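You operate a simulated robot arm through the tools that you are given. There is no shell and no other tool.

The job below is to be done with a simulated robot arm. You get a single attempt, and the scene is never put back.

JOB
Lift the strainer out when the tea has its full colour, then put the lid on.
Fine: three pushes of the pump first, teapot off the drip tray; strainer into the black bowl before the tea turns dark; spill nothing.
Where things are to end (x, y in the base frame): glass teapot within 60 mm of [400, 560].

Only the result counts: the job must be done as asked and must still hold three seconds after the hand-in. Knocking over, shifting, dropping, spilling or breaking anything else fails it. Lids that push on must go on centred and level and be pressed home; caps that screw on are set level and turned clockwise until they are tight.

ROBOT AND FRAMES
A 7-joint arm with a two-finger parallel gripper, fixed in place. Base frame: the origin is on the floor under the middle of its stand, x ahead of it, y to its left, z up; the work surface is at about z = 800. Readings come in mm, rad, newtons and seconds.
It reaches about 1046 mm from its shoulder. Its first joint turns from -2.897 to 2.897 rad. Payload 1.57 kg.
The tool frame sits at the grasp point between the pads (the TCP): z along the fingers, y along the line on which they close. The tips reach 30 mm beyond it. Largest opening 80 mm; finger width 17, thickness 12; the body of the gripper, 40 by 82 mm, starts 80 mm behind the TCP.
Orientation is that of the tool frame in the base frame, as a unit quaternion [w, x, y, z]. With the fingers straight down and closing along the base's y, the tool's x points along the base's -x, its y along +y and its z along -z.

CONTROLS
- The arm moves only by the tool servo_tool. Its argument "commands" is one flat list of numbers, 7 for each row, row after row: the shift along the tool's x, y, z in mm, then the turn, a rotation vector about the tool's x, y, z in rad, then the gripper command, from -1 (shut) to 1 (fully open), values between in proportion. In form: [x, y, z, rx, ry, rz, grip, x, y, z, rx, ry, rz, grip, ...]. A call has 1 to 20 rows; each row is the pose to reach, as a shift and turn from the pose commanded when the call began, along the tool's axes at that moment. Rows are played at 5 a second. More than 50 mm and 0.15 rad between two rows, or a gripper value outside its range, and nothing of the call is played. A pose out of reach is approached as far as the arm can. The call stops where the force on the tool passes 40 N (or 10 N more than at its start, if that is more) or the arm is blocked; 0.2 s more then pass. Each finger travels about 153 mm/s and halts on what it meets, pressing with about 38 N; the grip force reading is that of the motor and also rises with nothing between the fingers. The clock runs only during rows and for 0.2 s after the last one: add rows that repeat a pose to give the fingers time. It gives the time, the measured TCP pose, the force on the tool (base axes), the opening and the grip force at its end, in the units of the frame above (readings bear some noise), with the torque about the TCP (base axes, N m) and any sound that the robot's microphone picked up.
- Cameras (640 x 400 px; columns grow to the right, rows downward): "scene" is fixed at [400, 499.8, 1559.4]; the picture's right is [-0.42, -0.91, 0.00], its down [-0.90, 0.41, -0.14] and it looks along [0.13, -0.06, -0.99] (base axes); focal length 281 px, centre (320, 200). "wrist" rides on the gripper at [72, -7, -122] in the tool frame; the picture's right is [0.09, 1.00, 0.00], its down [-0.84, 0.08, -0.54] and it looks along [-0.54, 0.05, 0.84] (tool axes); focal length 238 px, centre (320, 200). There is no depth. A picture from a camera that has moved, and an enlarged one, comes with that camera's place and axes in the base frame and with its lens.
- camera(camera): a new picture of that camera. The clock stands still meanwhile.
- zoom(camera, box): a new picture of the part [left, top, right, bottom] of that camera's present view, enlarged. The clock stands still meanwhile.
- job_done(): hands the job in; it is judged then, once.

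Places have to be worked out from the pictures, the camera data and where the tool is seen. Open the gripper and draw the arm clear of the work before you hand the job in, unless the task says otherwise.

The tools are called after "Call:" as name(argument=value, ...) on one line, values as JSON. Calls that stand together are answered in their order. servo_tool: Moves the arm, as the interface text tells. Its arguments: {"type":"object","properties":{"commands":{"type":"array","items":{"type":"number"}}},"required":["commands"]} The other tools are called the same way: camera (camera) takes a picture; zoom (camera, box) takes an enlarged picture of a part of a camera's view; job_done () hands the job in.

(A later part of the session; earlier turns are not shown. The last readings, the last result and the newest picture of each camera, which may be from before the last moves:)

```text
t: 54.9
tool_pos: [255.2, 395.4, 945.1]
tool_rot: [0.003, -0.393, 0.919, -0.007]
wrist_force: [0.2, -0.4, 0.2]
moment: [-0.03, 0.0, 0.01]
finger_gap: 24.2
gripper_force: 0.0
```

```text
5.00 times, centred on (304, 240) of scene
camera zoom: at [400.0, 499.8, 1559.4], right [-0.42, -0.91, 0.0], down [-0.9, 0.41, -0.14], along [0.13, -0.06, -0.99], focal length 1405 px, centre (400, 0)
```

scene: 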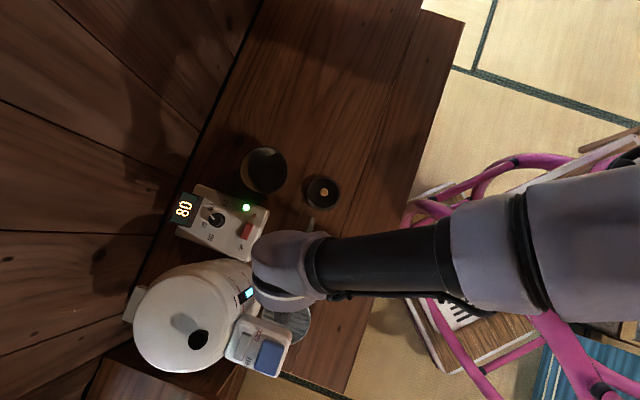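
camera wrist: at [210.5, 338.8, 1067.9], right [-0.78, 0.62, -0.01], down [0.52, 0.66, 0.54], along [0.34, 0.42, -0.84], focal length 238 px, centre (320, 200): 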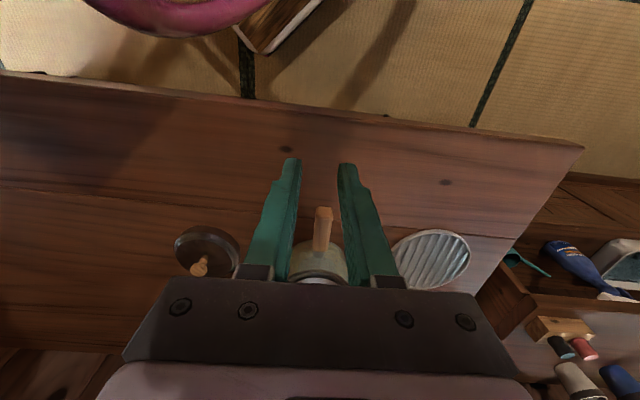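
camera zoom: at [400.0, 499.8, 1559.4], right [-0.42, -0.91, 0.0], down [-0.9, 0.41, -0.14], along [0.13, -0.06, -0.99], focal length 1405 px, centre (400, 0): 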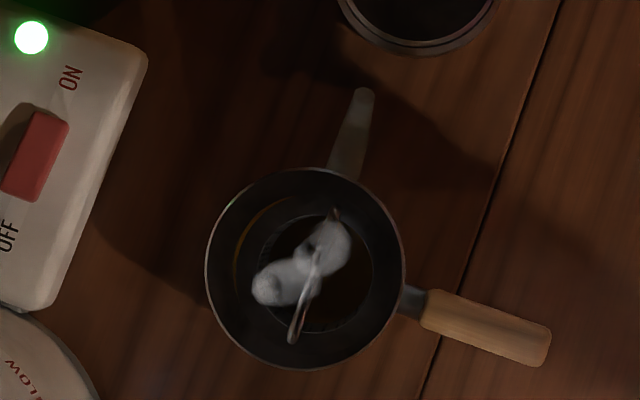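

The picture is upside down, so the pot is lower in the view. I zoom there.

Call:
zoom(camera="wrist", box=[264, 200, 376, 284])

```text
4.76 times, centred on (320, 242) of wrist
camera zoom: at [210.5, 338.8, 1067.9], right [-0.78, 0.62, -0.01], down [0.52, 0.66, 0.54], along [0.34, 0.42, -0.84], focal length 1135 px, centre (320, 0)
```

zoom: 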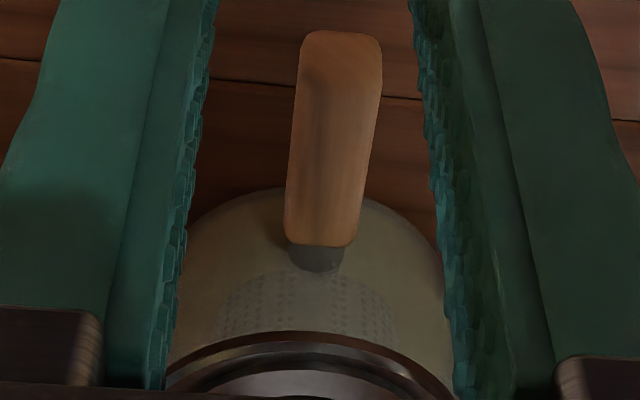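

Seen from the side the tea is a light straw colour, so it is not full yet. I wait about 4 s and compare.

Call:
servo_tool(commands=[0, 0, 0, 0, 0, 0, -0.4, 0, 0, 0, 0, 0, 0, -0.4, 0, 0, 0, 0, 0, 0, -0.4, 0, 0, 0, 0, 0, 0, -0.4, 0, 0, 0, 0, 0, 0, -0.4, 0, 0, 0, 0, 0, 0, -0.4, 0, 0, 0, 0, 0, 0, -0.4, 0, 0, 0, 0, 0, 0, -0.4, 0, 0, 0, 0, 0, 0, -0.4, 0, 0, 0, 0, 0, 0, -0.4, 0, 0, 0, 0, 0, 0, -0.4, 0, 0, 0, 0, 0, 0, -0.4, 0, 0, 0, 0, 0, 0, -0.4, 0, 0, 0, 0, 0, 0, -0.4, 0, 0, 0, 0, 0, 0, -0.4, 0, 0, 0, 0, 0, 0, -0.4, 0, 0, 0, 0, 0, 0, -0.4, 0, 0, 0, 0, 0, 0, -0.4, 0, 0, 0, 0, 0, 0, -0.4])

Call:
zoom(camera="wrist", box=[264, 200, 376, 284])

Call:
zoom(camera="scene", box=[240, 200, 368, 280])

```text
t: 58.9
tool_pos: [256.1, 394.0, 945.2]
tool_rot: [0.003, -0.392, 0.92, -0.006]
wrist_force: [0.0, 0.7, 0.5]
moment: [-0.01, 0.0, 0.0]
finger_gap: 24.2
gripper_force: 0.1
```

```text
4.76 times, centred on (320, 242) of wrist
camera zoom: at [210.4, 339.0, 1067.9], right [-0.78, 0.62, -0.01], down [0.52, 0.66, 0.54], along [0.35, 0.42, -0.84], focal length 1135 px, centre (320, 0)
```

zoom: 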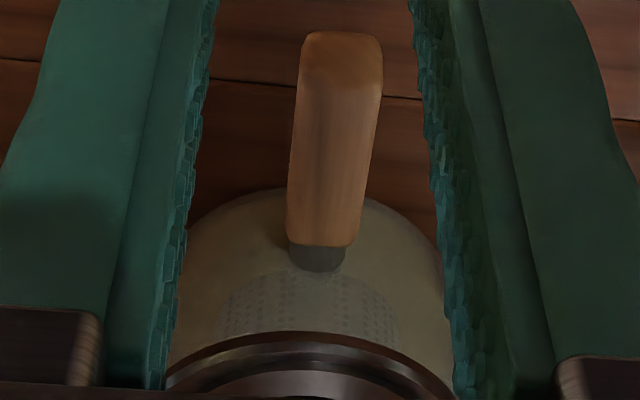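

```text
5.00 times, centred on (304, 240) of scene
camera zoom: at [400.0, 499.8, 1559.4], right [-0.42, -0.91, 0.0], down [-0.9, 0.41, -0.14], along [0.13, -0.06, -0.99], focal length 1405 px, centre (400, 0)
```

zoom: 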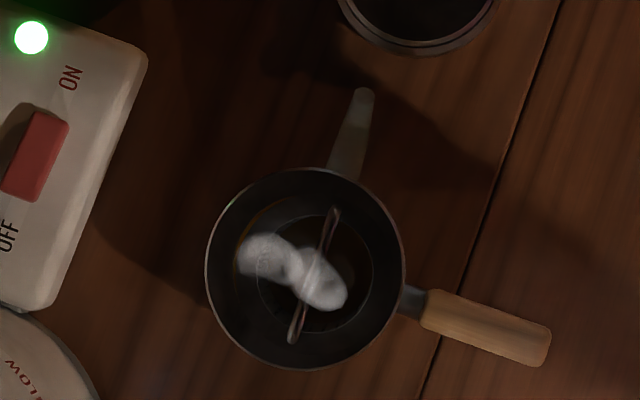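

I look closely at the exposed tea crescent and the spout for a purer colour sample.

Call:
zoom(camera="scene", box=[278, 236, 310, 256])

Call:
zoom(camera="wrist", box=[290, 235, 350, 272])

Call:
zoom(camera="scene", box=[294, 212, 326, 236])

```text
16.00 times, centred on (294, 246) of scene
camera zoom: at [400.0, 499.8, 1559.4], right [-0.42, -0.91, 0.0], down [-0.9, 0.41, -0.14], along [0.13, -0.06, -0.99], focal length 4495 px, centre (736, -536)
```

zoom: 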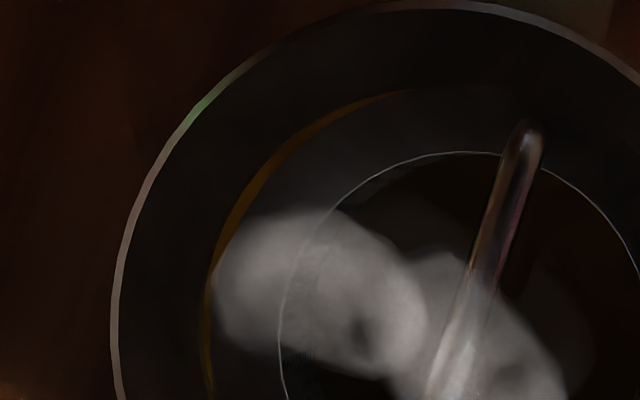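

```text
10.67 times, centred on (320, 254) of wrist
camera zoom: at [210.4, 339.0, 1067.9], right [-0.78, 0.62, -0.01], down [0.52, 0.66, 0.54], along [0.35, 0.42, -0.84], focal length 2542 px, centre (320, -371)
```

zoom: 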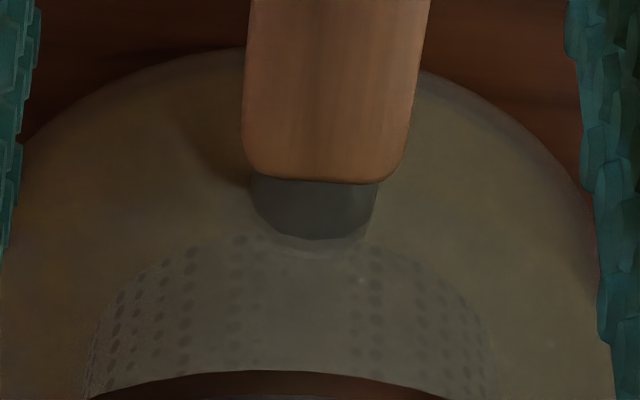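

```text
16.00 times, centred on (310, 224) of scene
camera zoom: at [400.0, 499.8, 1559.4], right [-0.42, -0.91, 0.0], down [-0.9, 0.41, -0.14], along [0.13, -0.06, -0.99], focal length 4495 px, centre (480, -184)
```

zoom: 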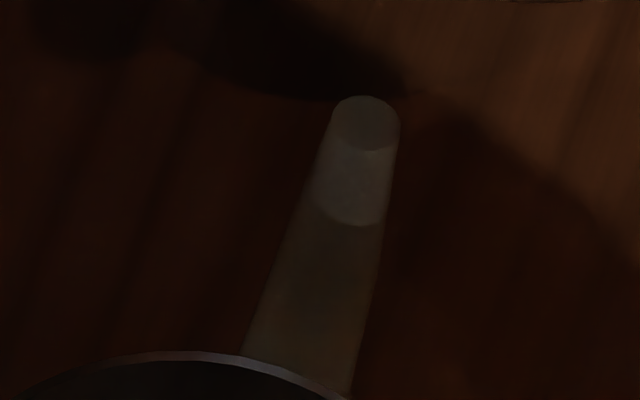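

The exposed tea has moved from yellow to a deep orange-gold, so it is nearing full colour. I return above the strainer bar to be ready and compare from the same viewpoint as before.

Call:
servo_tool(commands=[-18.4, 1.1, -1.4, 0, 0, 0.141, -0.4, -36.9, 2.2, -2.8, 0, 0, 0.282, -0.4, -55.3, 3.3, -4.3, 0, 0, 0.423, -0.4, -73.7, 4.4, -5.7, 0, 0, 0.564, -0.4, -92.2, 5.5, -7.1, 0, 0, 0.705, -0.4, -110.6, 6.5, -8.5, 0, 0, 0.846, -0.4, -129.1, 7.6, -9.9, 0, 0, 0.987, -0.4, -147.5, 8.7, -11.3, 0, 0, 1.128, -0.4, -165.9, 9.8, -12.8, 0, 0, 1.269, -0.4, -184.4, 10.9, -14.2, 0, 0, 1.41, -0.4, -202.8, 12, -15.6, 0, 0, 1.551, -0.4])

Call:
zoom(camera="wrist", box=[256, 60, 416, 160])

Call:
zoom(camera="wrist", box=[280, 60, 390, 130])

```text
t: 61.3
tool_pos: [386.8, 547.6, 959.4]
tool_rot: [0.007, 0.364, 0.931, -0.004]
wrist_force: [0.1, 0.4, 0.0]
moment: [0.05, 0.01, -0.01]
finger_gap: 23.8
gripper_force: 0.0
```

```text
4.00 times, centred on (336, 110) of wrist
camera zoom: at [328.7, 592.7, 1082.1], right [0.61, 0.79, 0.0], down [0.66, -0.51, 0.55], along [0.44, -0.34, -0.83], focal length 953 px, centre (256, 560)
```

zoom: 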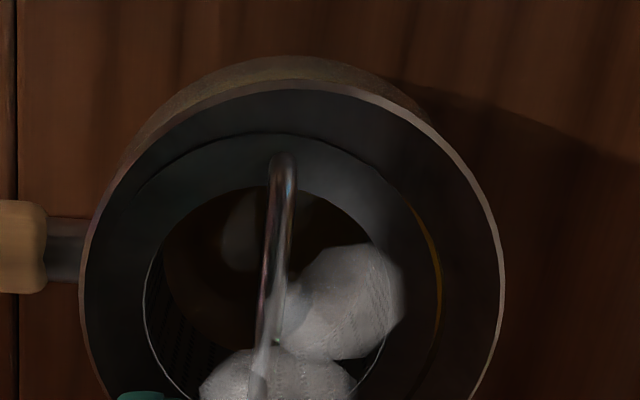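

```text
5.71 times, centred on (335, 95) of wrist
camera zoom: at [328.7, 592.7, 1082.1], right [0.61, 0.79, 0.0], down [0.66, -0.51, 0.55], along [0.44, -0.34, -0.83], focal length 1362 px, centre (234, 800)
```

zoom: 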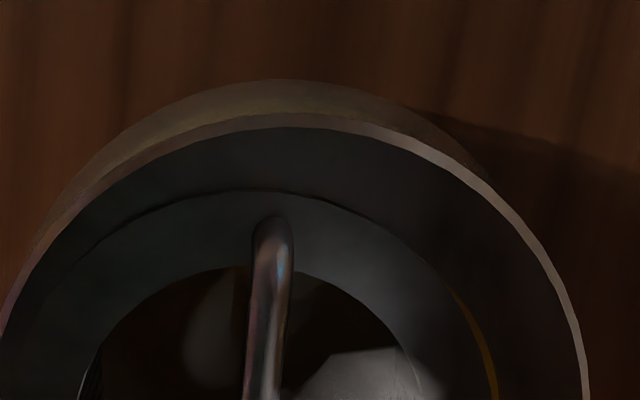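

The colour is changing slowly, still golden. I descend over the bar with the fingers 24 mm apart so I'm ready to lift.

Call:
servo_tool(commands=[0, 0.8, 12, 0, 0, 0, -0.4, 0, 1.4, 24, 0, 0, 0, -0.4, 0, 1.4, 35, 0, 0, 0, -0.4, 0, 1.4, 43, 0, 0, 0, -0.4, 0, 1.4, 48, 0, 0, 0, -0.4])

Call:
camera(camera="wrist")

Call:
zoom(camera="wrist", box=[256, 60, 416, 160])

```text
t: 62.5
tool_pos: [388.6, 548.7, 911.4]
tool_rot: [0.006, 0.364, 0.931, -0.002]
wrist_force: [-0.4, 0.6, 0.1]
moment: [0.04, 0.03, 0.04]
finger_gap: 23.8
gripper_force: 0.0
```

```text
taken
camera wrist: at [329.9, 593.4, 1034.0], right [0.61, 0.79, 0.0], down [0.66, -0.51, 0.55], along [0.44, -0.34, -0.83], focal length 238 px, centre (320, 200)
```

wrist: 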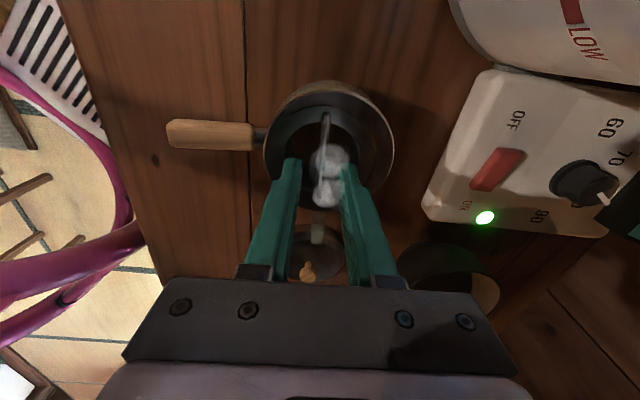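

```text
4.00 times, centred on (336, 110) of wrist
camera zoom: at [329.9, 593.4, 1034.0], right [0.61, 0.79, 0.0], down [0.66, -0.51, 0.55], along [0.44, -0.34, -0.83], focal length 953 px, centre (256, 560)
```

zoom: 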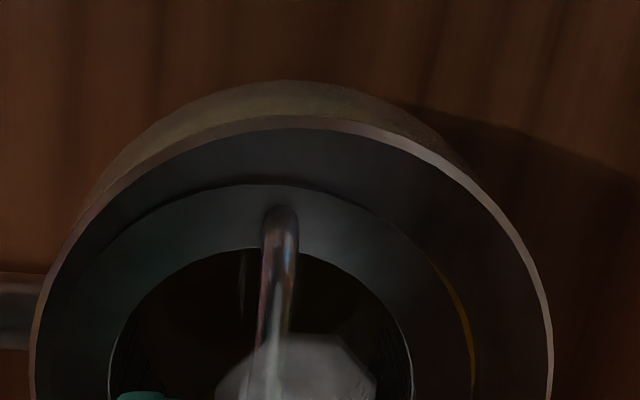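

The bar lies between the two fingertips. I check the fingertips' depth around the bar.

Call:
zoom(camera="wrist", box=[264, 100, 392, 220])

```text
3.33 times, centred on (328, 160) of wrist
camera zoom: at [329.9, 593.4, 1034.0], right [0.61, 0.79, 0.0], down [0.66, -0.51, 0.55], along [0.44, -0.34, -0.83], focal length 794 px, centre (293, 333)
```

zoom: 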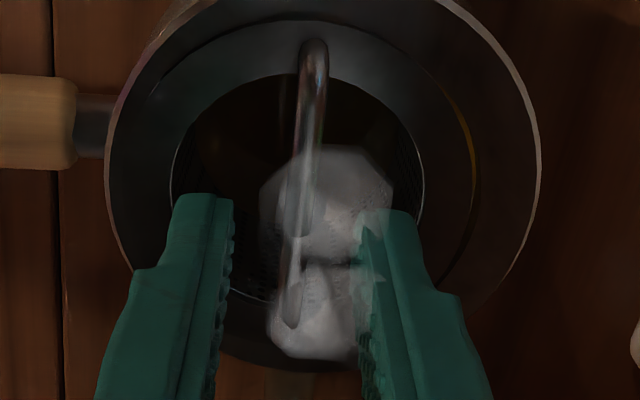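

Well centred. I descend 5 mm more and close on the bar, without lifting yet.

Call:
servo_tool(commands=[0, 0, 3, 0, 0, 0, -0.4, 0, 0, 5, 0, 0, 0, -0.4, 0, 0, 5, 0, 0, 0, -0.7, 0, 0, 5, 0, 0, 0, -1, 0, 0, 5, 0, 0, 0, -1])

Call:
zoom(camera="wrist", box=[264, 100, 392, 220])

Call:
zoom(camera="scene", box=[240, 200, 368, 280])

```text
t: 63.7
tool_pos: [387.8, 548.3, 906.9]
tool_rot: [0.007, 0.364, 0.931, -0.003]
wrist_force: [1.3, 0.2, 1.0]
moment: [0.0, -0.05, 0.03]
finger_gap: 4.5
gripper_force: 25.8
```

```text
3.33 times, centred on (328, 160) of wrist
camera zoom: at [330.0, 593.6, 1028.9], right [0.61, 0.79, 0.0], down [0.66, -0.51, 0.55], along [0.44, -0.34, -0.83], focal length 794 px, centre (293, 333)
```

zoom: 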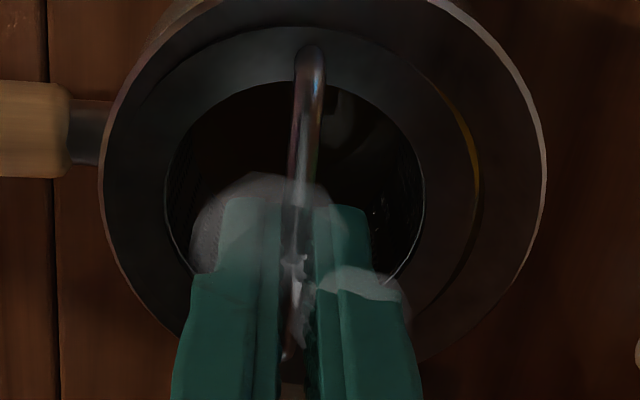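

```text
5.00 times, centred on (304, 240) of scene
camera zoom: at [400.0, 499.8, 1559.4], right [-0.42, -0.91, 0.0], down [-0.9, 0.41, -0.14], along [0.13, -0.06, -0.99], focal length 1405 px, centre (400, 0)
```

zoom: 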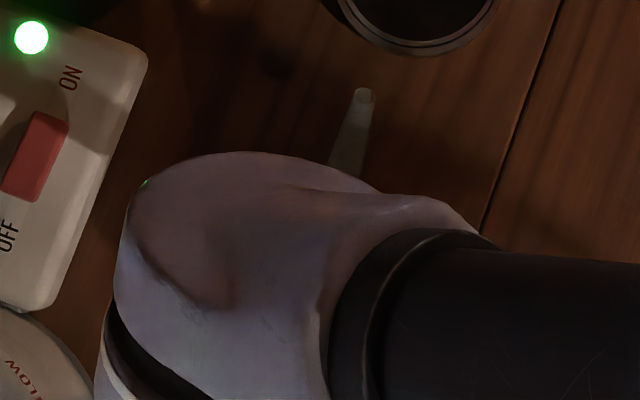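

The bar is held (gap 4.5 mm). I zoom tightly on the exposed tea for its colour now.

Call:
zoom(camera="wrist", box=[352, 128, 384, 168])

Call:
zoom(camera="wrist", box=[270, 70, 390, 120])

```text
10.00 times, centred on (368, 148) of wrist
camera zoom: at [330.0, 593.6, 1028.9], right [0.61, 0.79, 0.0], down [0.66, -0.51, 0.55], along [0.44, -0.34, -0.83], focal length 2384 px, centre (-160, 720)
```

zoom: 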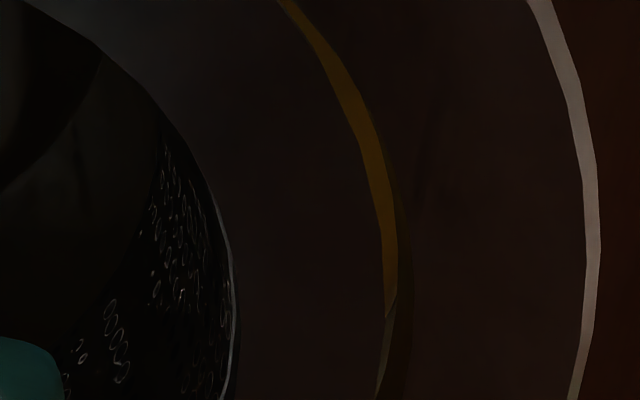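

```text
5.33 times, centred on (330, 95) of wrist
camera zoom: at [330.0, 593.6, 1028.9], right [0.61, 0.79, 0.0], down [0.66, -0.51, 0.55], along [0.44, -0.34, -0.83], focal length 1271 px, centre (267, 760)
```

zoom: 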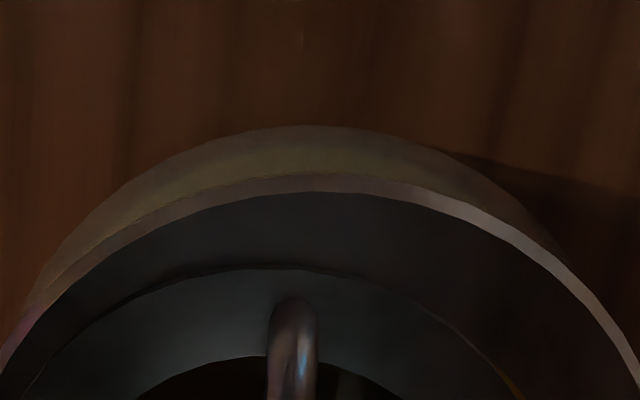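

It is amber-gold now. I hold for 3 s and compare the same spot.

Call:
servo_tool(commands=[0, 0, 5, 0, 0, 0, -1, 0, 0, 5, 0, 0, 0, -1, 0, 0, 5, 0, 0, 0, -1, 0, 0, 5, 0, 0, 0, -1, 0, 0, 5, 0, 0, 0, -1, 0, 0, 5, 0, 0, 0, -1, 0, 0, 5, 0, 0, 0, -1, 0, 0, 5, 0, 0, 0, -1, 0, 0, 5, 0, 0, 0, -1, 0, 0, 5, 0, 0, 0, -1, 0, 0, 5, 0, 0, 0, -1, 0, 0, 5, 0, 0, 0, -1, 0, 0, 5, 0, 0, 0, -1, 0, 0, 5, 0, 0, 0, -1])

Call:
zoom(camera="wrist", box=[352, 128, 384, 168])

Call:
zoom(camera="wrist", box=[270, 70, 390, 120])

```text
t: 66.7
tool_pos: [388.4, 548.8, 901.7]
tool_rot: [0.006, 0.364, 0.932, -0.002]
wrist_force: [-1.0, 6.3, 14.9]
moment: [0.15, 0.02, 0.0]
finger_gap: 4.6
gripper_force: 24.9
```

```text
10.00 times, centred on (368, 148) of wrist
camera zoom: at [330.2, 593.1, 1024.6], right [0.61, 0.79, 0.0], down [0.66, -0.51, 0.55], along [0.44, -0.34, -0.83], focal length 2384 px, centre (-160, 720)
```

zoom: 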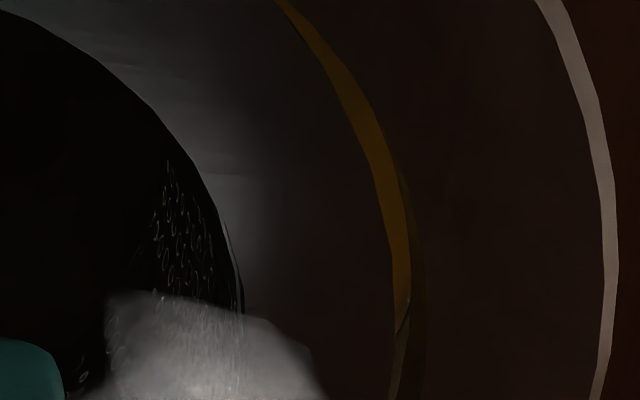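

```text
5.33 times, centred on (330, 95) of wrist
camera zoom: at [330.2, 593.1, 1024.6], right [0.61, 0.79, 0.0], down [0.66, -0.51, 0.55], along [0.44, -0.34, -0.83], focal length 1271 px, centre (267, 760)
```

zoom: 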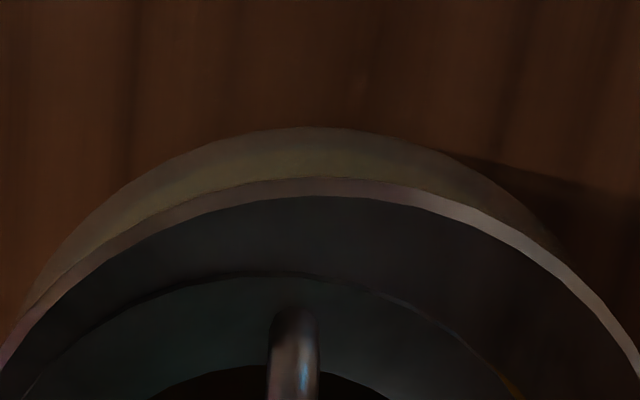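

I mistakenly sent the 5 mm shift again, so it pressed 15 N on the strainer. I ease back up 4.5 mm now.

Call:
servo_tool(commands=[0, 0, -2.5, 0, 0, 0, -1, 0, 0, -4.5, 0, 0, 0, -1])

Call:
camera(camera="wrist")

Call:
zoom(camera="wrist", box=[264, 60, 392, 140])

```text
t: 67.3
tool_pos: [387.8, 547.2, 906.3]
tool_rot: [0.006, 0.364, 0.931, -0.003]
wrist_force: [-0.8, -0.3, -0.1]
moment: [0.03, 0.0, 0.01]
finger_gap: 4.8
gripper_force: 25.5
```

```text
taken
camera wrist: at [330.3, 592.6, 1028.1], right [0.61, 0.79, 0.0], down [0.66, -0.5, 0.55], along [0.44, -0.34, -0.83], focal length 238 px, centre (320, 200)
```

wrist: 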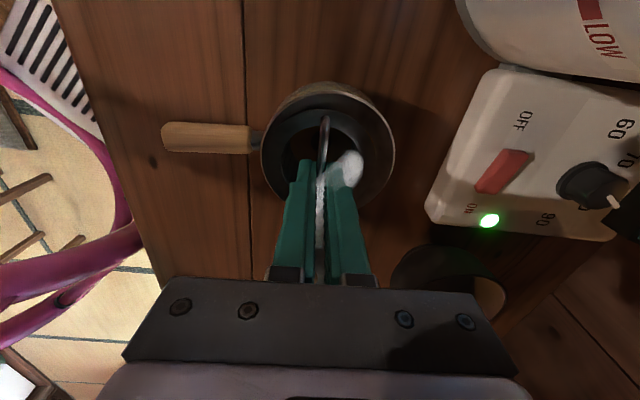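

```text
5.00 times, centred on (328, 100) of wrist
camera zoom: at [330.3, 592.6, 1028.1], right [0.61, 0.79, 0.0], down [0.66, -0.5, 0.55], along [0.44, -0.34, -0.83], focal length 1192 px, centre (280, 700)
```

zoom: 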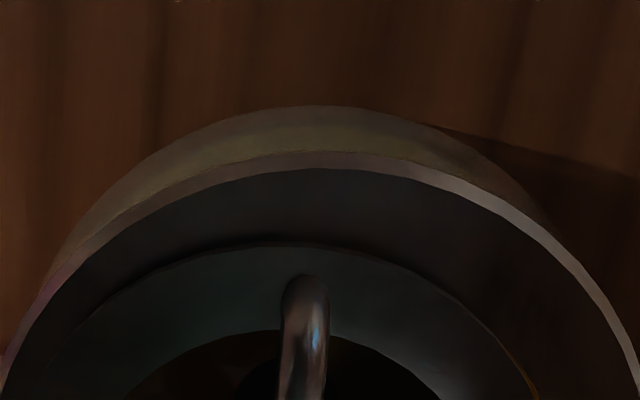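

Force is back to zero with the bar still held. I take a very close look at the exposed tea's hue.

Call:
zoom(camera="wrist", box=[364, 134, 380, 150])

Call:
zoom(camera="wrist", box=[284, 78, 348, 100])

Call:
zoom(camera="scene", box=[294, 212, 326, 236])

```text
16.00 times, centred on (372, 142) of wrist
camera zoom: at [330.3, 592.6, 1028.1], right [0.61, 0.79, 0.0], down [0.66, -0.5, 0.55], along [0.44, -0.34, -0.83], focal length 3814 px, centre (-512, 1128)
```

zoom: 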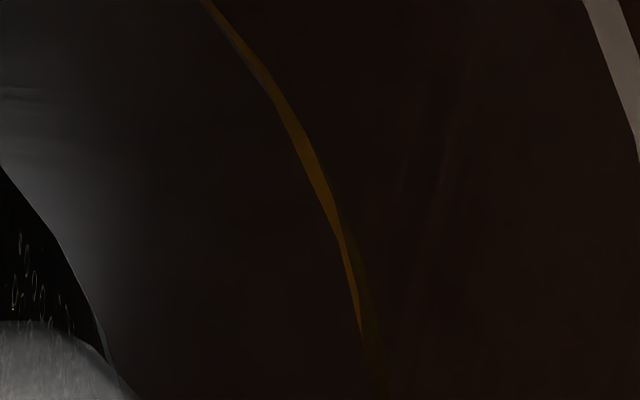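

```text
10.00 times, centred on (316, 89) of wrist
camera zoom: at [330.3, 592.6, 1028.1], right [0.61, 0.79, 0.0], down [0.66, -0.5, 0.55], along [0.44, -0.34, -0.83], focal length 2384 px, centre (360, 1310)
```

zoom: 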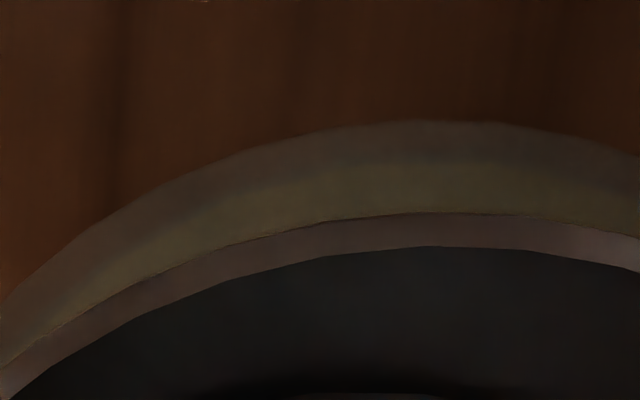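

```text
16.00 times, centred on (310, 224) of scene
camera zoom: at [400.0, 499.8, 1559.4], right [-0.42, -0.91, 0.0], down [-0.9, 0.41, -0.14], along [0.13, -0.06, -0.99], focal length 4495 px, centre (480, -184)
```

zoom: 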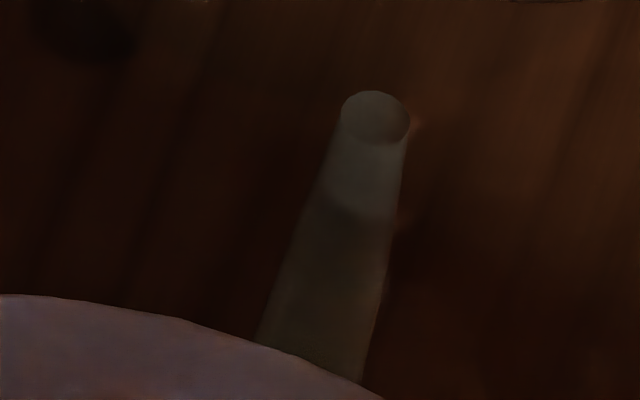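

Through the glass the tea reads golden-olive. I hold still (zero shift) for 4 s and compare again.

Call:
servo_tool(commands=[0, 0, 0, 0, 0, 0, -1, 0, 0, 0, 0, 0, 0, -1, 0, 0, 0, 0, 0, 0, -1, 0, 0, 0, 0, 0, 0, -1, 0, 0, 0, 0, 0, 0, -1, 0, 0, 0, 0, 0, 0, -1, 0, 0, 0, 0, 0, 0, -1, 0, 0, 0, 0, 0, 0, -1, 0, 0, 0, 0, 0, 0, -1, 0, 0, 0, 0, 0, 0, -1, 0, 0, 0, 0, 0, 0, -1, 0, 0, 0, 0, 0, 0, -1, 0, 0, 0, 0, 0, 0, -1, 0, 0, 0, 0, 0, 0, -1, 0, 0, 0, 0, 0, 0, -1, 0, 0, 0, 0, 0, 0, -1, 0, 0, 0, 0, 0, 0, -1, 0, 0, 0, 0, 0, 0, -1, 0, 0, 0, 0, 0, 0, -1, 0, 0, 0, 0, 0, 0, -1])

Call:
zoom(camera="wrist", box=[364, 134, 380, 150])

Call:
zoom(camera="wrist", box=[284, 78, 348, 100])

Call:
zoom(camera="scene", box=[294, 212, 326, 236])

```text
t: 71.5
tool_pos: [389.3, 548.3, 906.2]
tool_rot: [0.007, 0.364, 0.931, -0.003]
wrist_force: [-0.5, -0.2, 0.6]
moment: [0.04, 0.02, -0.02]
finger_gap: 4.7
gripper_force: 25.0
```

```text
16.00 times, centred on (372, 142) of wrist
camera zoom: at [330.2, 593.2, 1029.0], right [0.61, 0.79, 0.0], down [0.66, -0.51, 0.55], along [0.44, -0.34, -0.83], focal length 3814 px, centre (-512, 1128)
```

zoom: 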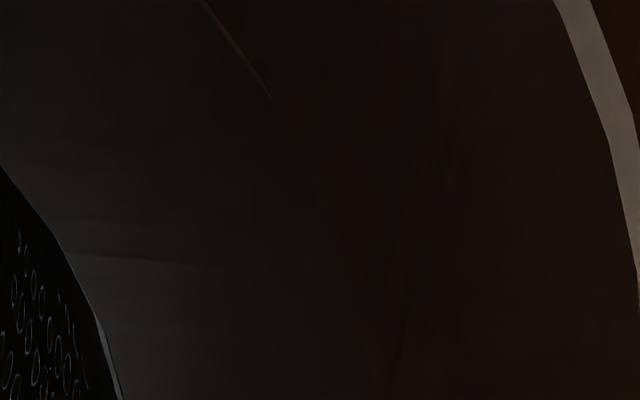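

```text
10.00 times, centred on (316, 89) of wrist
camera zoom: at [330.2, 593.2, 1029.0], right [0.61, 0.79, 0.0], down [0.66, -0.51, 0.55], along [0.44, -0.34, -0.83], focal length 2384 px, centre (360, 1310)
```

zoom: 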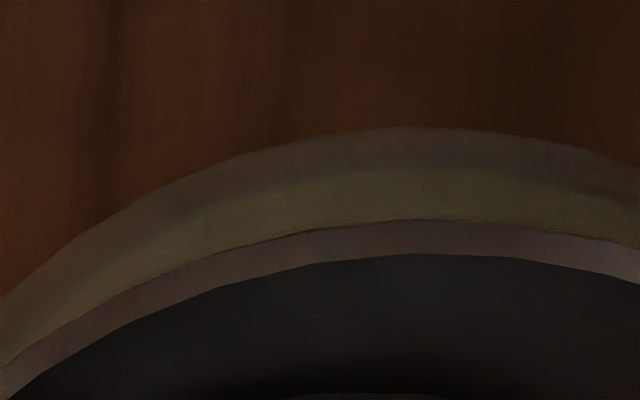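

```text
16.00 times, centred on (310, 224) of scene
camera zoom: at [400.0, 499.8, 1559.4], right [-0.42, -0.91, 0.0], down [-0.9, 0.41, -0.14], along [0.13, -0.06, -0.99], focal length 4495 px, centre (480, -184)
```

zoom: 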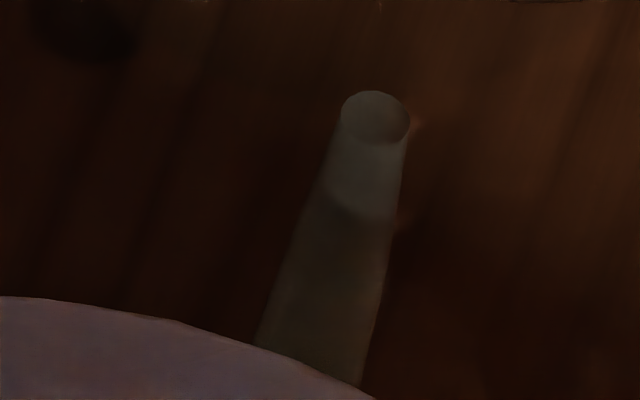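

The gap closed as the strainer reseated, so I can't see the tea directly. Since steeping stops while the strainer is out, I lift it slowly straight up above the pot and look at the tea itself.

Call:
servo_tool(commands=[0, 0, -2, 0, 0, 0, -1, 0, 0, -5, 0, 0, 0, -1, 0, 0, -10, 0, 0, 0, -1, 0, 0, -15, 0, 0, 0, -1, 0, 0, -20, 0, 0, 0, -1])

Call:
camera(camera="wrist")

Call:
zoom(camera="wrist", box=[256, 70, 400, 180])

```text
t: 72.7
tool_pos: [387.3, 548.2, 925.7]
tool_rot: [0.007, 0.364, 0.931, -0.003]
wrist_force: [0.1, 0.4, -1.2]
moment: [-0.02, -0.02, 0.0]
finger_gap: 4.7
gripper_force: 25.2
```

```text
taken
camera wrist: at [330.2, 593.7, 1048.6], right [0.61, 0.79, 0.0], down [0.66, -0.5, 0.55], along [0.44, -0.34, -0.83], focal length 238 px, centre (320, 200)
```

wrist: 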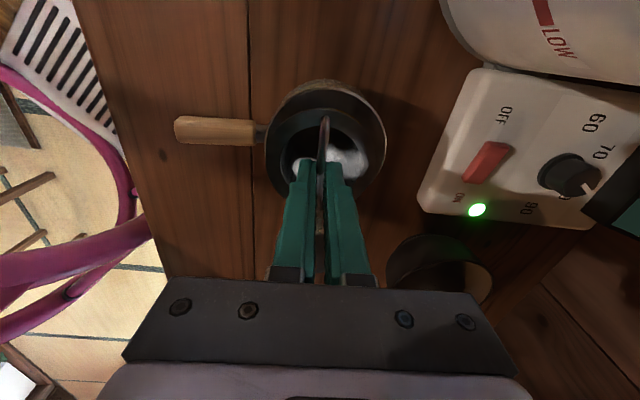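

```text
3.64 times, centred on (328, 125) of wrist
camera zoom: at [330.2, 593.7, 1048.6], right [0.61, 0.79, 0.0], down [0.66, -0.5, 0.55], along [0.44, -0.34, -0.83], focal length 867 px, centre (291, 473)
```

zoom: 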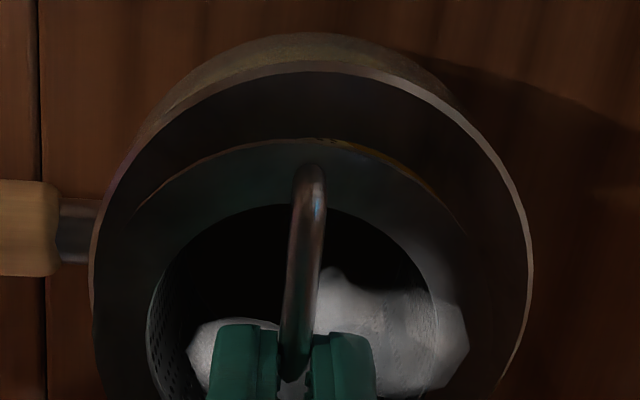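

The strainer comes up cleanly (about 1.2 N). I raise it further until it clears the rim, staying over the pot.

Call:
servo_tool(commands=[0, 0, -8, 0, 0, 0, -1, 0, 0, -17, 0, 0, 0, -1, 0, 0, -26, 0, 0, 0, -1, 0, 0, -35, 0, 0, 0, -1, 0, 0, -44, 0, 0, 0, -1, 0, 0, -53, 0, 0, 0, -1, 0, 0, -60, 0, 0, 0, -1])

Call:
camera(camera="wrist")

Call:
zoom(camera="wrist", box=[240, 60, 416, 170])

Call:
camera(camera="scene")

```text
t: 74.3
tool_pos: [387.4, 551.0, 985.4]
tool_rot: [0.006, 0.364, 0.931, -0.003]
wrist_force: [0.2, 0.7, -1.0]
moment: [-0.02, -0.01, -0.02]
finger_gap: 4.8
gripper_force: 25.2
```

```text
taken
camera wrist: at [329.7, 594.7, 1108.8], right [0.61, 0.79, 0.0], down [0.66, -0.5, 0.55], along [0.44, -0.34, -0.83], focal length 238 px, centre (320, 200)
```

wrist: 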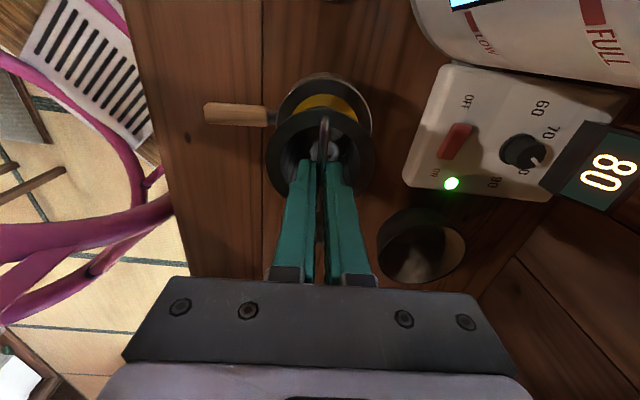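

```text
3.64 times, centred on (328, 115) of wrist
camera zoom: at [329.7, 594.7, 1108.8], right [0.61, 0.79, 0.0], down [0.66, -0.5, 0.55], along [0.44, -0.34, -0.83], focal length 867 px, centre (291, 509)
```

zoom: 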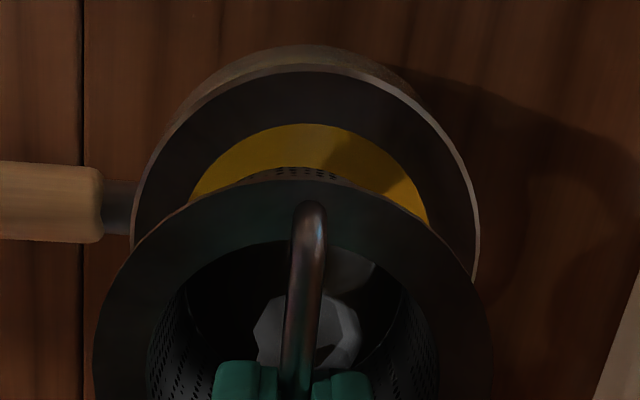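

```text
taken
```

scene: 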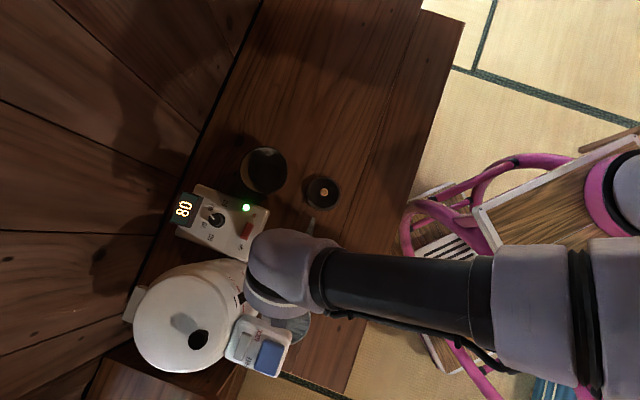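

Now the tea surface is in plain sight: a saturated gold. I zoom in to judge it.

Call:
zoom(camera="wrist", box=[288, 85, 368, 125])

Call:
zoom(camera="wrist", box=[376, 200, 476, 290])

```text
8.00 times, centred on (328, 105) of wrist
camera zoom: at [329.7, 594.7, 1108.8], right [0.61, 0.79, 0.0], down [0.66, -0.5, 0.55], along [0.44, -0.34, -0.83], focal length 1907 px, centre (256, 960)
```

zoom: 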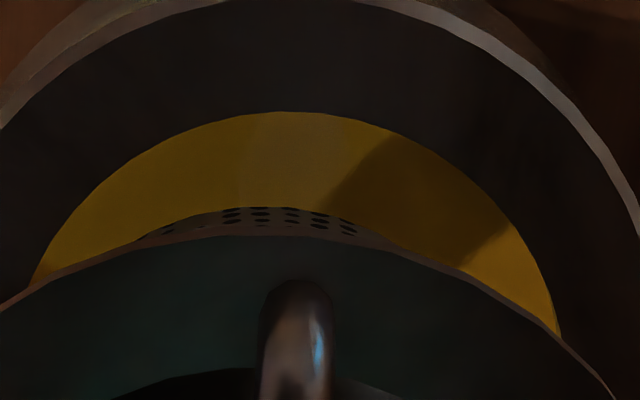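

```text
4.44 times, centred on (426, 245) of wrist
camera zoom: at [329.7, 594.7, 1108.8], right [0.61, 0.79, 0.0], down [0.66, -0.5, 0.55], along [0.44, -0.34, -0.83], focal length 1059 px, centre (-151, 0)
```

zoom: 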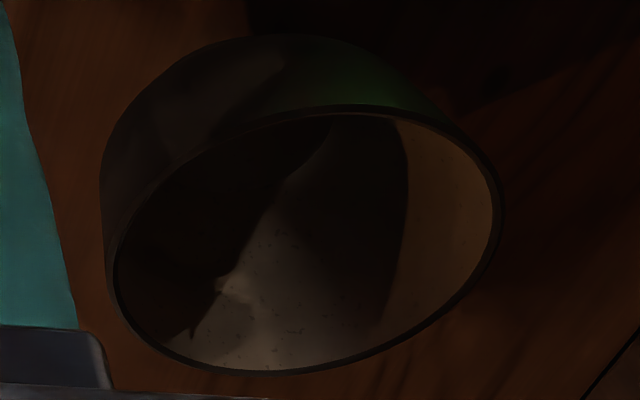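

The tea is a rich, saturated gold, the same hue I saw in the gap since about t=52, and not dark, so I take it as full colour. I let the strainer drip over the pot for 3 s before moving.

Call:
servo_tool(commands=[0, 0, -2, 0, 0, 0, -1, 0, 0, -4, 0, 0, 0, -1, 0, 0, -4, 0, 0, 0, -1, 0, 0, -4, 0, 0, 0, -1, 0, 0, -4, 0, 0, 0, -1, 0, 0, -4, 0, 0, 0, -1, 0, 0, -4, 0, 0, 0, -1, 0, 0, -4, 0, 0, 0, -1, 0, 0, -4, 0, 0, 0, -1, 0, 0, -4, 0, 0, 0, -1, 0, 0, -4, 0, 0, 0, -1, 0, 0, -4, 0, 0, 0, -1, 0, 0, -4, 0, 0, 0, -1, 0, 0, -4, 0, 0, 0, -1, 0, 0, -4, 0, 0, 0, -1])

Call:
zoom(camera="wrist", box=[240, 60, 416, 170])

Call:
zoom(camera="wrist", box=[360, 190, 500, 290])

```text
t: 77.5
tool_pos: [388.1, 550.3, 989.8]
tool_rot: [0.007, 0.365, 0.931, -0.003]
wrist_force: [0.4, 0.6, 0.1]
moment: [0.0, -0.02, -0.03]
finger_gap: 4.5
gripper_force: 24.6
```

```text
3.64 times, centred on (328, 115) of wrist
camera zoom: at [329.8, 594.4, 1112.3], right [0.61, 0.79, 0.0], down [0.66, -0.51, 0.55], along [0.44, -0.34, -0.83], focal length 867 px, centre (291, 509)
```

zoom: 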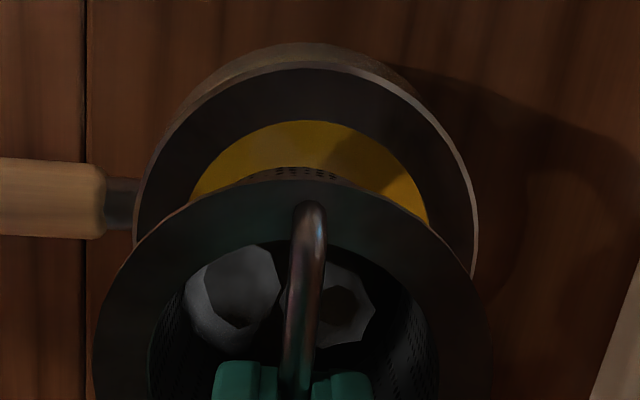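

```text
4.00 times, centred on (430, 240) of wrist
camera zoom: at [329.8, 594.4, 1112.3], right [0.61, 0.79, 0.0], down [0.66, -0.51, 0.55], along [0.44, -0.34, -0.83], focal length 953 px, centre (-120, 40)
```

zoom: 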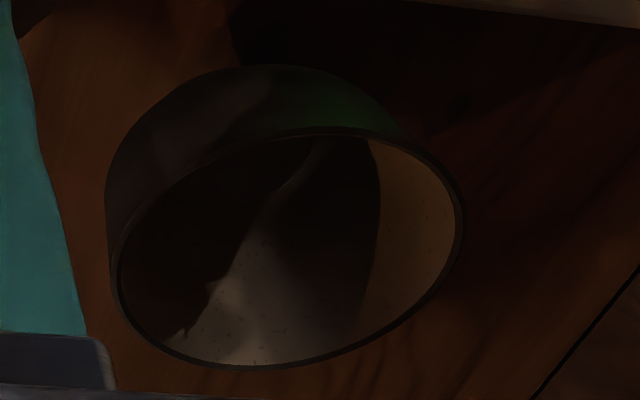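

No change in the tea with the strainer out. I place the bowl's rim centre at about (620, 555, 869), so I carry the strainer over it, keeping its bottom above everything.

Call:
servo_tool(commands=[-3, 2.9, -6, 0, 0, 0, -1, -12, 11.6, -10, 0, 0, 0, -1, -23.9, 23.1, -10, 0, 0, 0, -1, -35.8, 34.6, -10, 0, 0, 0, -1, -47.7, 46.1, -10, 0, 0, 0, -1, -59.6, 57.6, -10, 0, 0, 0, -1, -71.5, 69.1, -10, 0, 0, 0, -1, -83.4, 80.6, -10, 0, 0, 0, -1, -95.3, 92.1, -10, 0, 0, 0, -1, -107.2, 103.6, -10, 0, 0, 0, -1, -119.1, 115.1, -10, 0, 0, 0, -1, -131, 126.6, -10, 0, 0, 0, -1, -142.9, 138.1, -10, 0, 0, 0, -1, -154.8, 149.6, -10, 0, 0, 0, -1, -163, 157.5, -10, 0, 0, 0, -1, -166.5, 161.1, -10, 0, 0, 0, -1, -166.5, 161.1, -10, 0, 0, 0, -1])

Call:
camera(camera="wrist")

Call:
camera(camera="scene")

```text
t: 81.1
tool_pos: [618.1, 556.2, 1003.2]
tool_rot: [0.007, 0.363, 0.932, -0.004]
wrist_force: [0.1, -0.1, -0.5]
moment: [0.01, 0.0, 0.0]
finger_gap: 4.8
gripper_force: 25.1
```

```text
taken
camera wrist: at [560.7, 599.7, 1125.2], right [0.61, 0.79, 0.0], down [0.66, -0.5, 0.55], along [0.44, -0.34, -0.83], focal length 238 px, centre (320, 200)
```

wrist: 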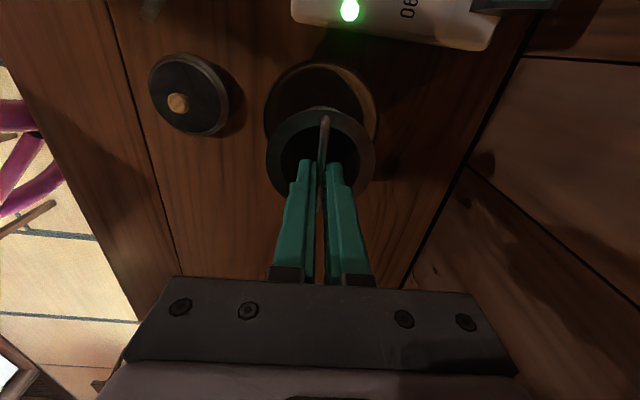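

```text
taken
```

scene: 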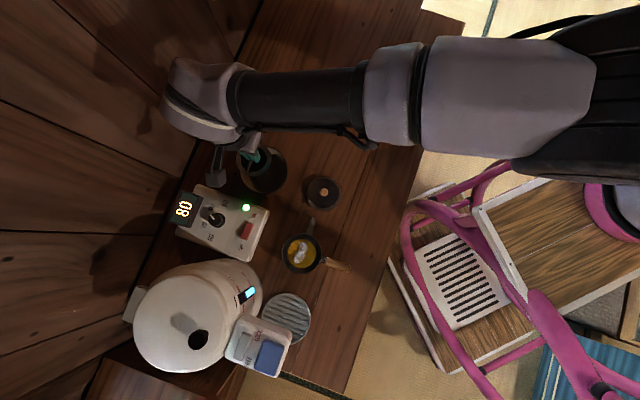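

The strainer hangs over the bowl and the tea shows gold in the overhead view. I zoom in to centre the strainer over the bowl.

Call:
zoom(camera="wrist", box=[240, 50, 400, 210])

Call:
zoom(camera="scene", box=[210, 130, 306, 200])

Call:
zoom(camera="scene", box=[270, 220, 350, 280])

```text
2.50 times, centred on (320, 130) of wrist
camera zoom: at [560.7, 599.7, 1125.2], right [0.61, 0.79, 0.0], down [0.66, -0.5, 0.55], along [0.44, -0.34, -0.83], focal length 596 px, centre (320, 375)
```

zoom: 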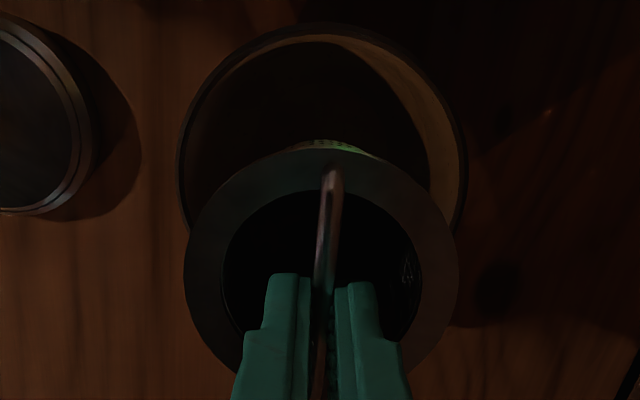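

```text
5.71 times, centred on (258, 165) of scene
camera zoom: at [400.0, 499.8, 1559.4], right [-0.42, -0.91, 0.0], down [-0.9, 0.41, -0.14], along [0.13, -0.06, -0.99], focal length 1606 px, centre (674, 400)
```

zoom: 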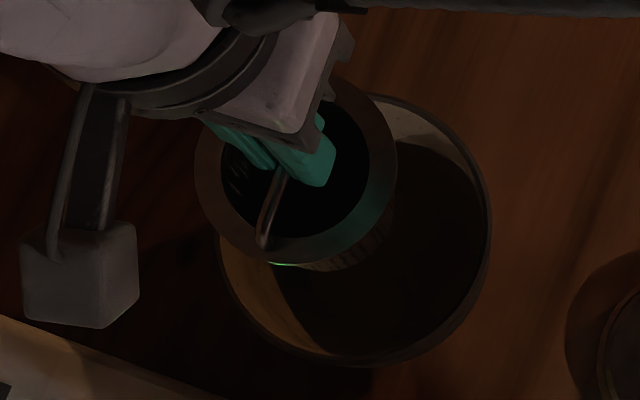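

```text
6.67 times, centred on (310, 250) of scene
camera zoom: at [400.0, 499.8, 1559.4], right [-0.42, -0.91, 0.0], down [-0.9, 0.41, -0.14], along [0.13, -0.06, -0.99], focal length 1873 px, centre (387, -133)
```

zoom: 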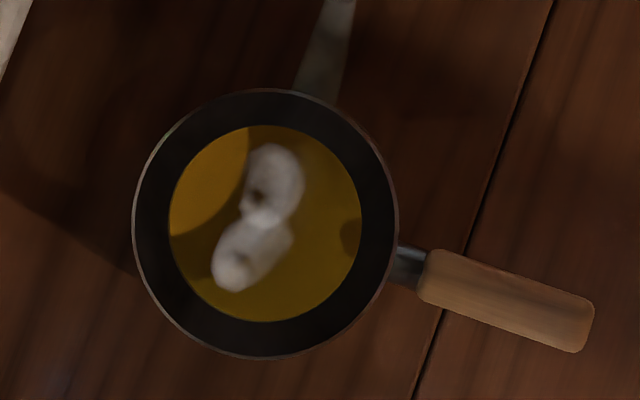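

The strainer is centred over the bowl within about 2 mm. I lower it to just above where its bottom should meet the bowl.

Call:
servo_tool(commands=[0, 0, 6, 0, 0, 0, -1, 0, 0, 16, 0, 0, 0, -1, 0, 0, 28, 0, 0, 0, -1, 0, 0, 40, 0, 0, 0, -1, 0, 0, 52, 0, 0, 0, -1, 0, 0, 64, 0, 0, 0, -1, 0, 0, 75, 0, 0, 0, -1, 0, 0, 84, 0, 0, 0, -1, 0, 0, 90, 0, 0, 0, -1])

Call:
zoom(camera="wrist", box=[240, 50, 400, 210])

Call:
zoom(camera="scene", box=[210, 130, 306, 200])

```text
t: 83.1
tool_pos: [621.5, 554.4, 912.5]
tool_rot: [0.007, 0.363, 0.932, -0.003]
wrist_force: [-0.4, 0.6, 0.1]
moment: [-0.01, -0.01, 0.02]
finger_gap: 4.8
gripper_force: 25.0
```

```text
2.50 times, centred on (320, 130) of wrist
camera zoom: at [563.5, 598.4, 1035.6], right [0.61, 0.79, 0.0], down [0.66, -0.51, 0.55], along [0.44, -0.34, -0.83], focal length 596 px, centre (320, 375)
```

zoom: 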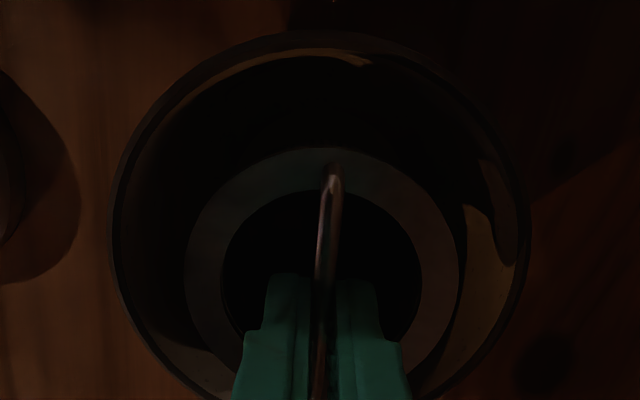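

```text
5.71 times, centred on (258, 165) of scene
camera zoom: at [400.0, 499.8, 1559.4], right [-0.42, -0.91, 0.0], down [-0.9, 0.41, -0.14], along [0.13, -0.06, -0.99], focal length 1606 px, centre (674, 400)
```

zoom: 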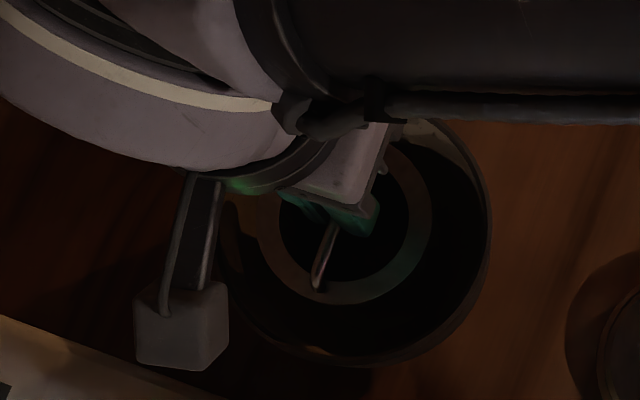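

Inside the bowl, no contact yet. I lower in small steps until I feel the bottom.

Call:
servo_tool(commands=[0, 0, 2.5, 0, 0, 0, -1, 0, 0, 5, 0, 0, 0, -1, 0, 0, 7.5, 0, 0, 0, -1, 0, 0, 10, 0, 0, 0, -1])

```text
t: 84.1
tool_pos: [619.1, 555.2, 902.8]
tool_rot: [0.006, 0.364, 0.931, -0.003]
wrist_force: [0.6, -0.2, -0.4]
moment: [0.02, -0.02, -0.01]
finger_gap: 4.2
gripper_force: 24.7
```

No contact at z=903 yet; I keep lowering in small steps.

Call:
servo_tool(commands=[0, 0, 2, 0, 0, 0, -1, 0, 0, 4, 0, 0, 0, -1, 0, 0, 6, 0, 0, 0, -1, 0, 0, 8, 0, 0, 0, -1])

Call:
zoom(camera="wrist", box=[240, 50, 400, 210])

```text
t: 85.1
tool_pos: [620.1, 555.1, 894.3]
tool_rot: [0.006, 0.364, 0.931, -0.003]
wrist_force: [0.3, -0.5, 0.8]
moment: [-0.03, -0.05, 0.02]
finger_gap: 4.5
gripper_force: 25.1
```

```text
2.50 times, centred on (320, 130) of wrist
camera zoom: at [561.9, 599.1, 1017.7], right [0.61, 0.79, 0.0], down [0.66, -0.51, 0.55], along [0.44, -0.34, -0.83], focal length 596 px, centre (320, 375)
```

zoom: 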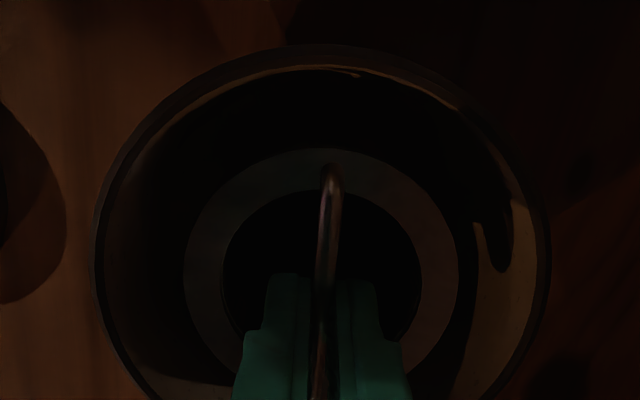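

Still no clear contact. I continue down carefully.

Call:
servo_tool(commands=[0, 0, 1.5, 0, 0, 0, -1, 0, 0, 3, 0, 0, 0, -1, 0, 0, 4.5, 0, 0, 0, -1, 0, 0, 6, 0, 0, 0, -1])

```text
t: 86.1
tool_pos: [619.9, 555.5, 889.4]
tool_rot: [0.007, 0.364, 0.931, -0.002]
wrist_force: [0.3, 0.1, 18.0]
moment: [-0.01, -0.02, 0.0]
finger_gap: 4.6
gripper_force: 25.8
```

Contact at about z=890 (18 N): the strainer stands on the bowl's bottom. I ease up 1.5 mm and open the fingers a little.

Call:
servo_tool(commands=[0, 0, -1, 0, 0, 0, -1, 0, 0, -1.8, 0, 0, 0, -1, 0, 0, -1.8, 0, 0, 0, -0.8, 0, 0, -1.8, 0, 0, 0, -0.6, 0, 0, -1.8, 0, 0, 0, -0.4, 0, 0, -1.8, 0, 0, 0, -0.4])

Call:
zoom(camera="wrist", box=[240, 50, 400, 210])

```text
t: 87.5
tool_pos: [619.2, 553.7, 889.1]
tool_rot: [0.007, 0.364, 0.932, -0.003]
wrist_force: [-0.2, 0.7, 0.4]
moment: [-0.04, 0.04, 0.0]
finger_gap: 18.9
gripper_force: 0.1
```

```text
2.50 times, centred on (320, 130) of wrist
camera zoom: at [562.0, 599.0, 1012.1], right [0.61, 0.79, 0.0], down [0.66, -0.51, 0.55], along [0.44, -0.34, -0.83], focal length 596 px, centre (320, 375)
```

zoom: 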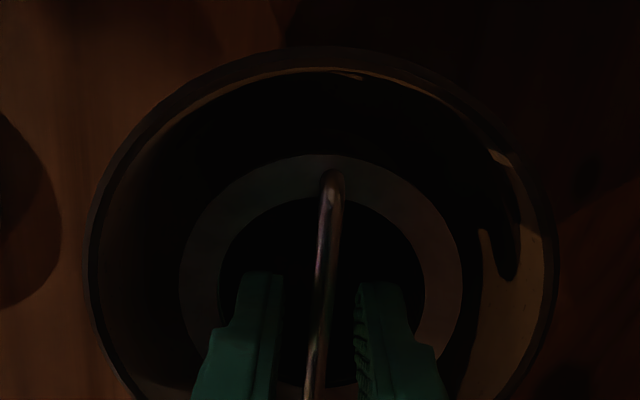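

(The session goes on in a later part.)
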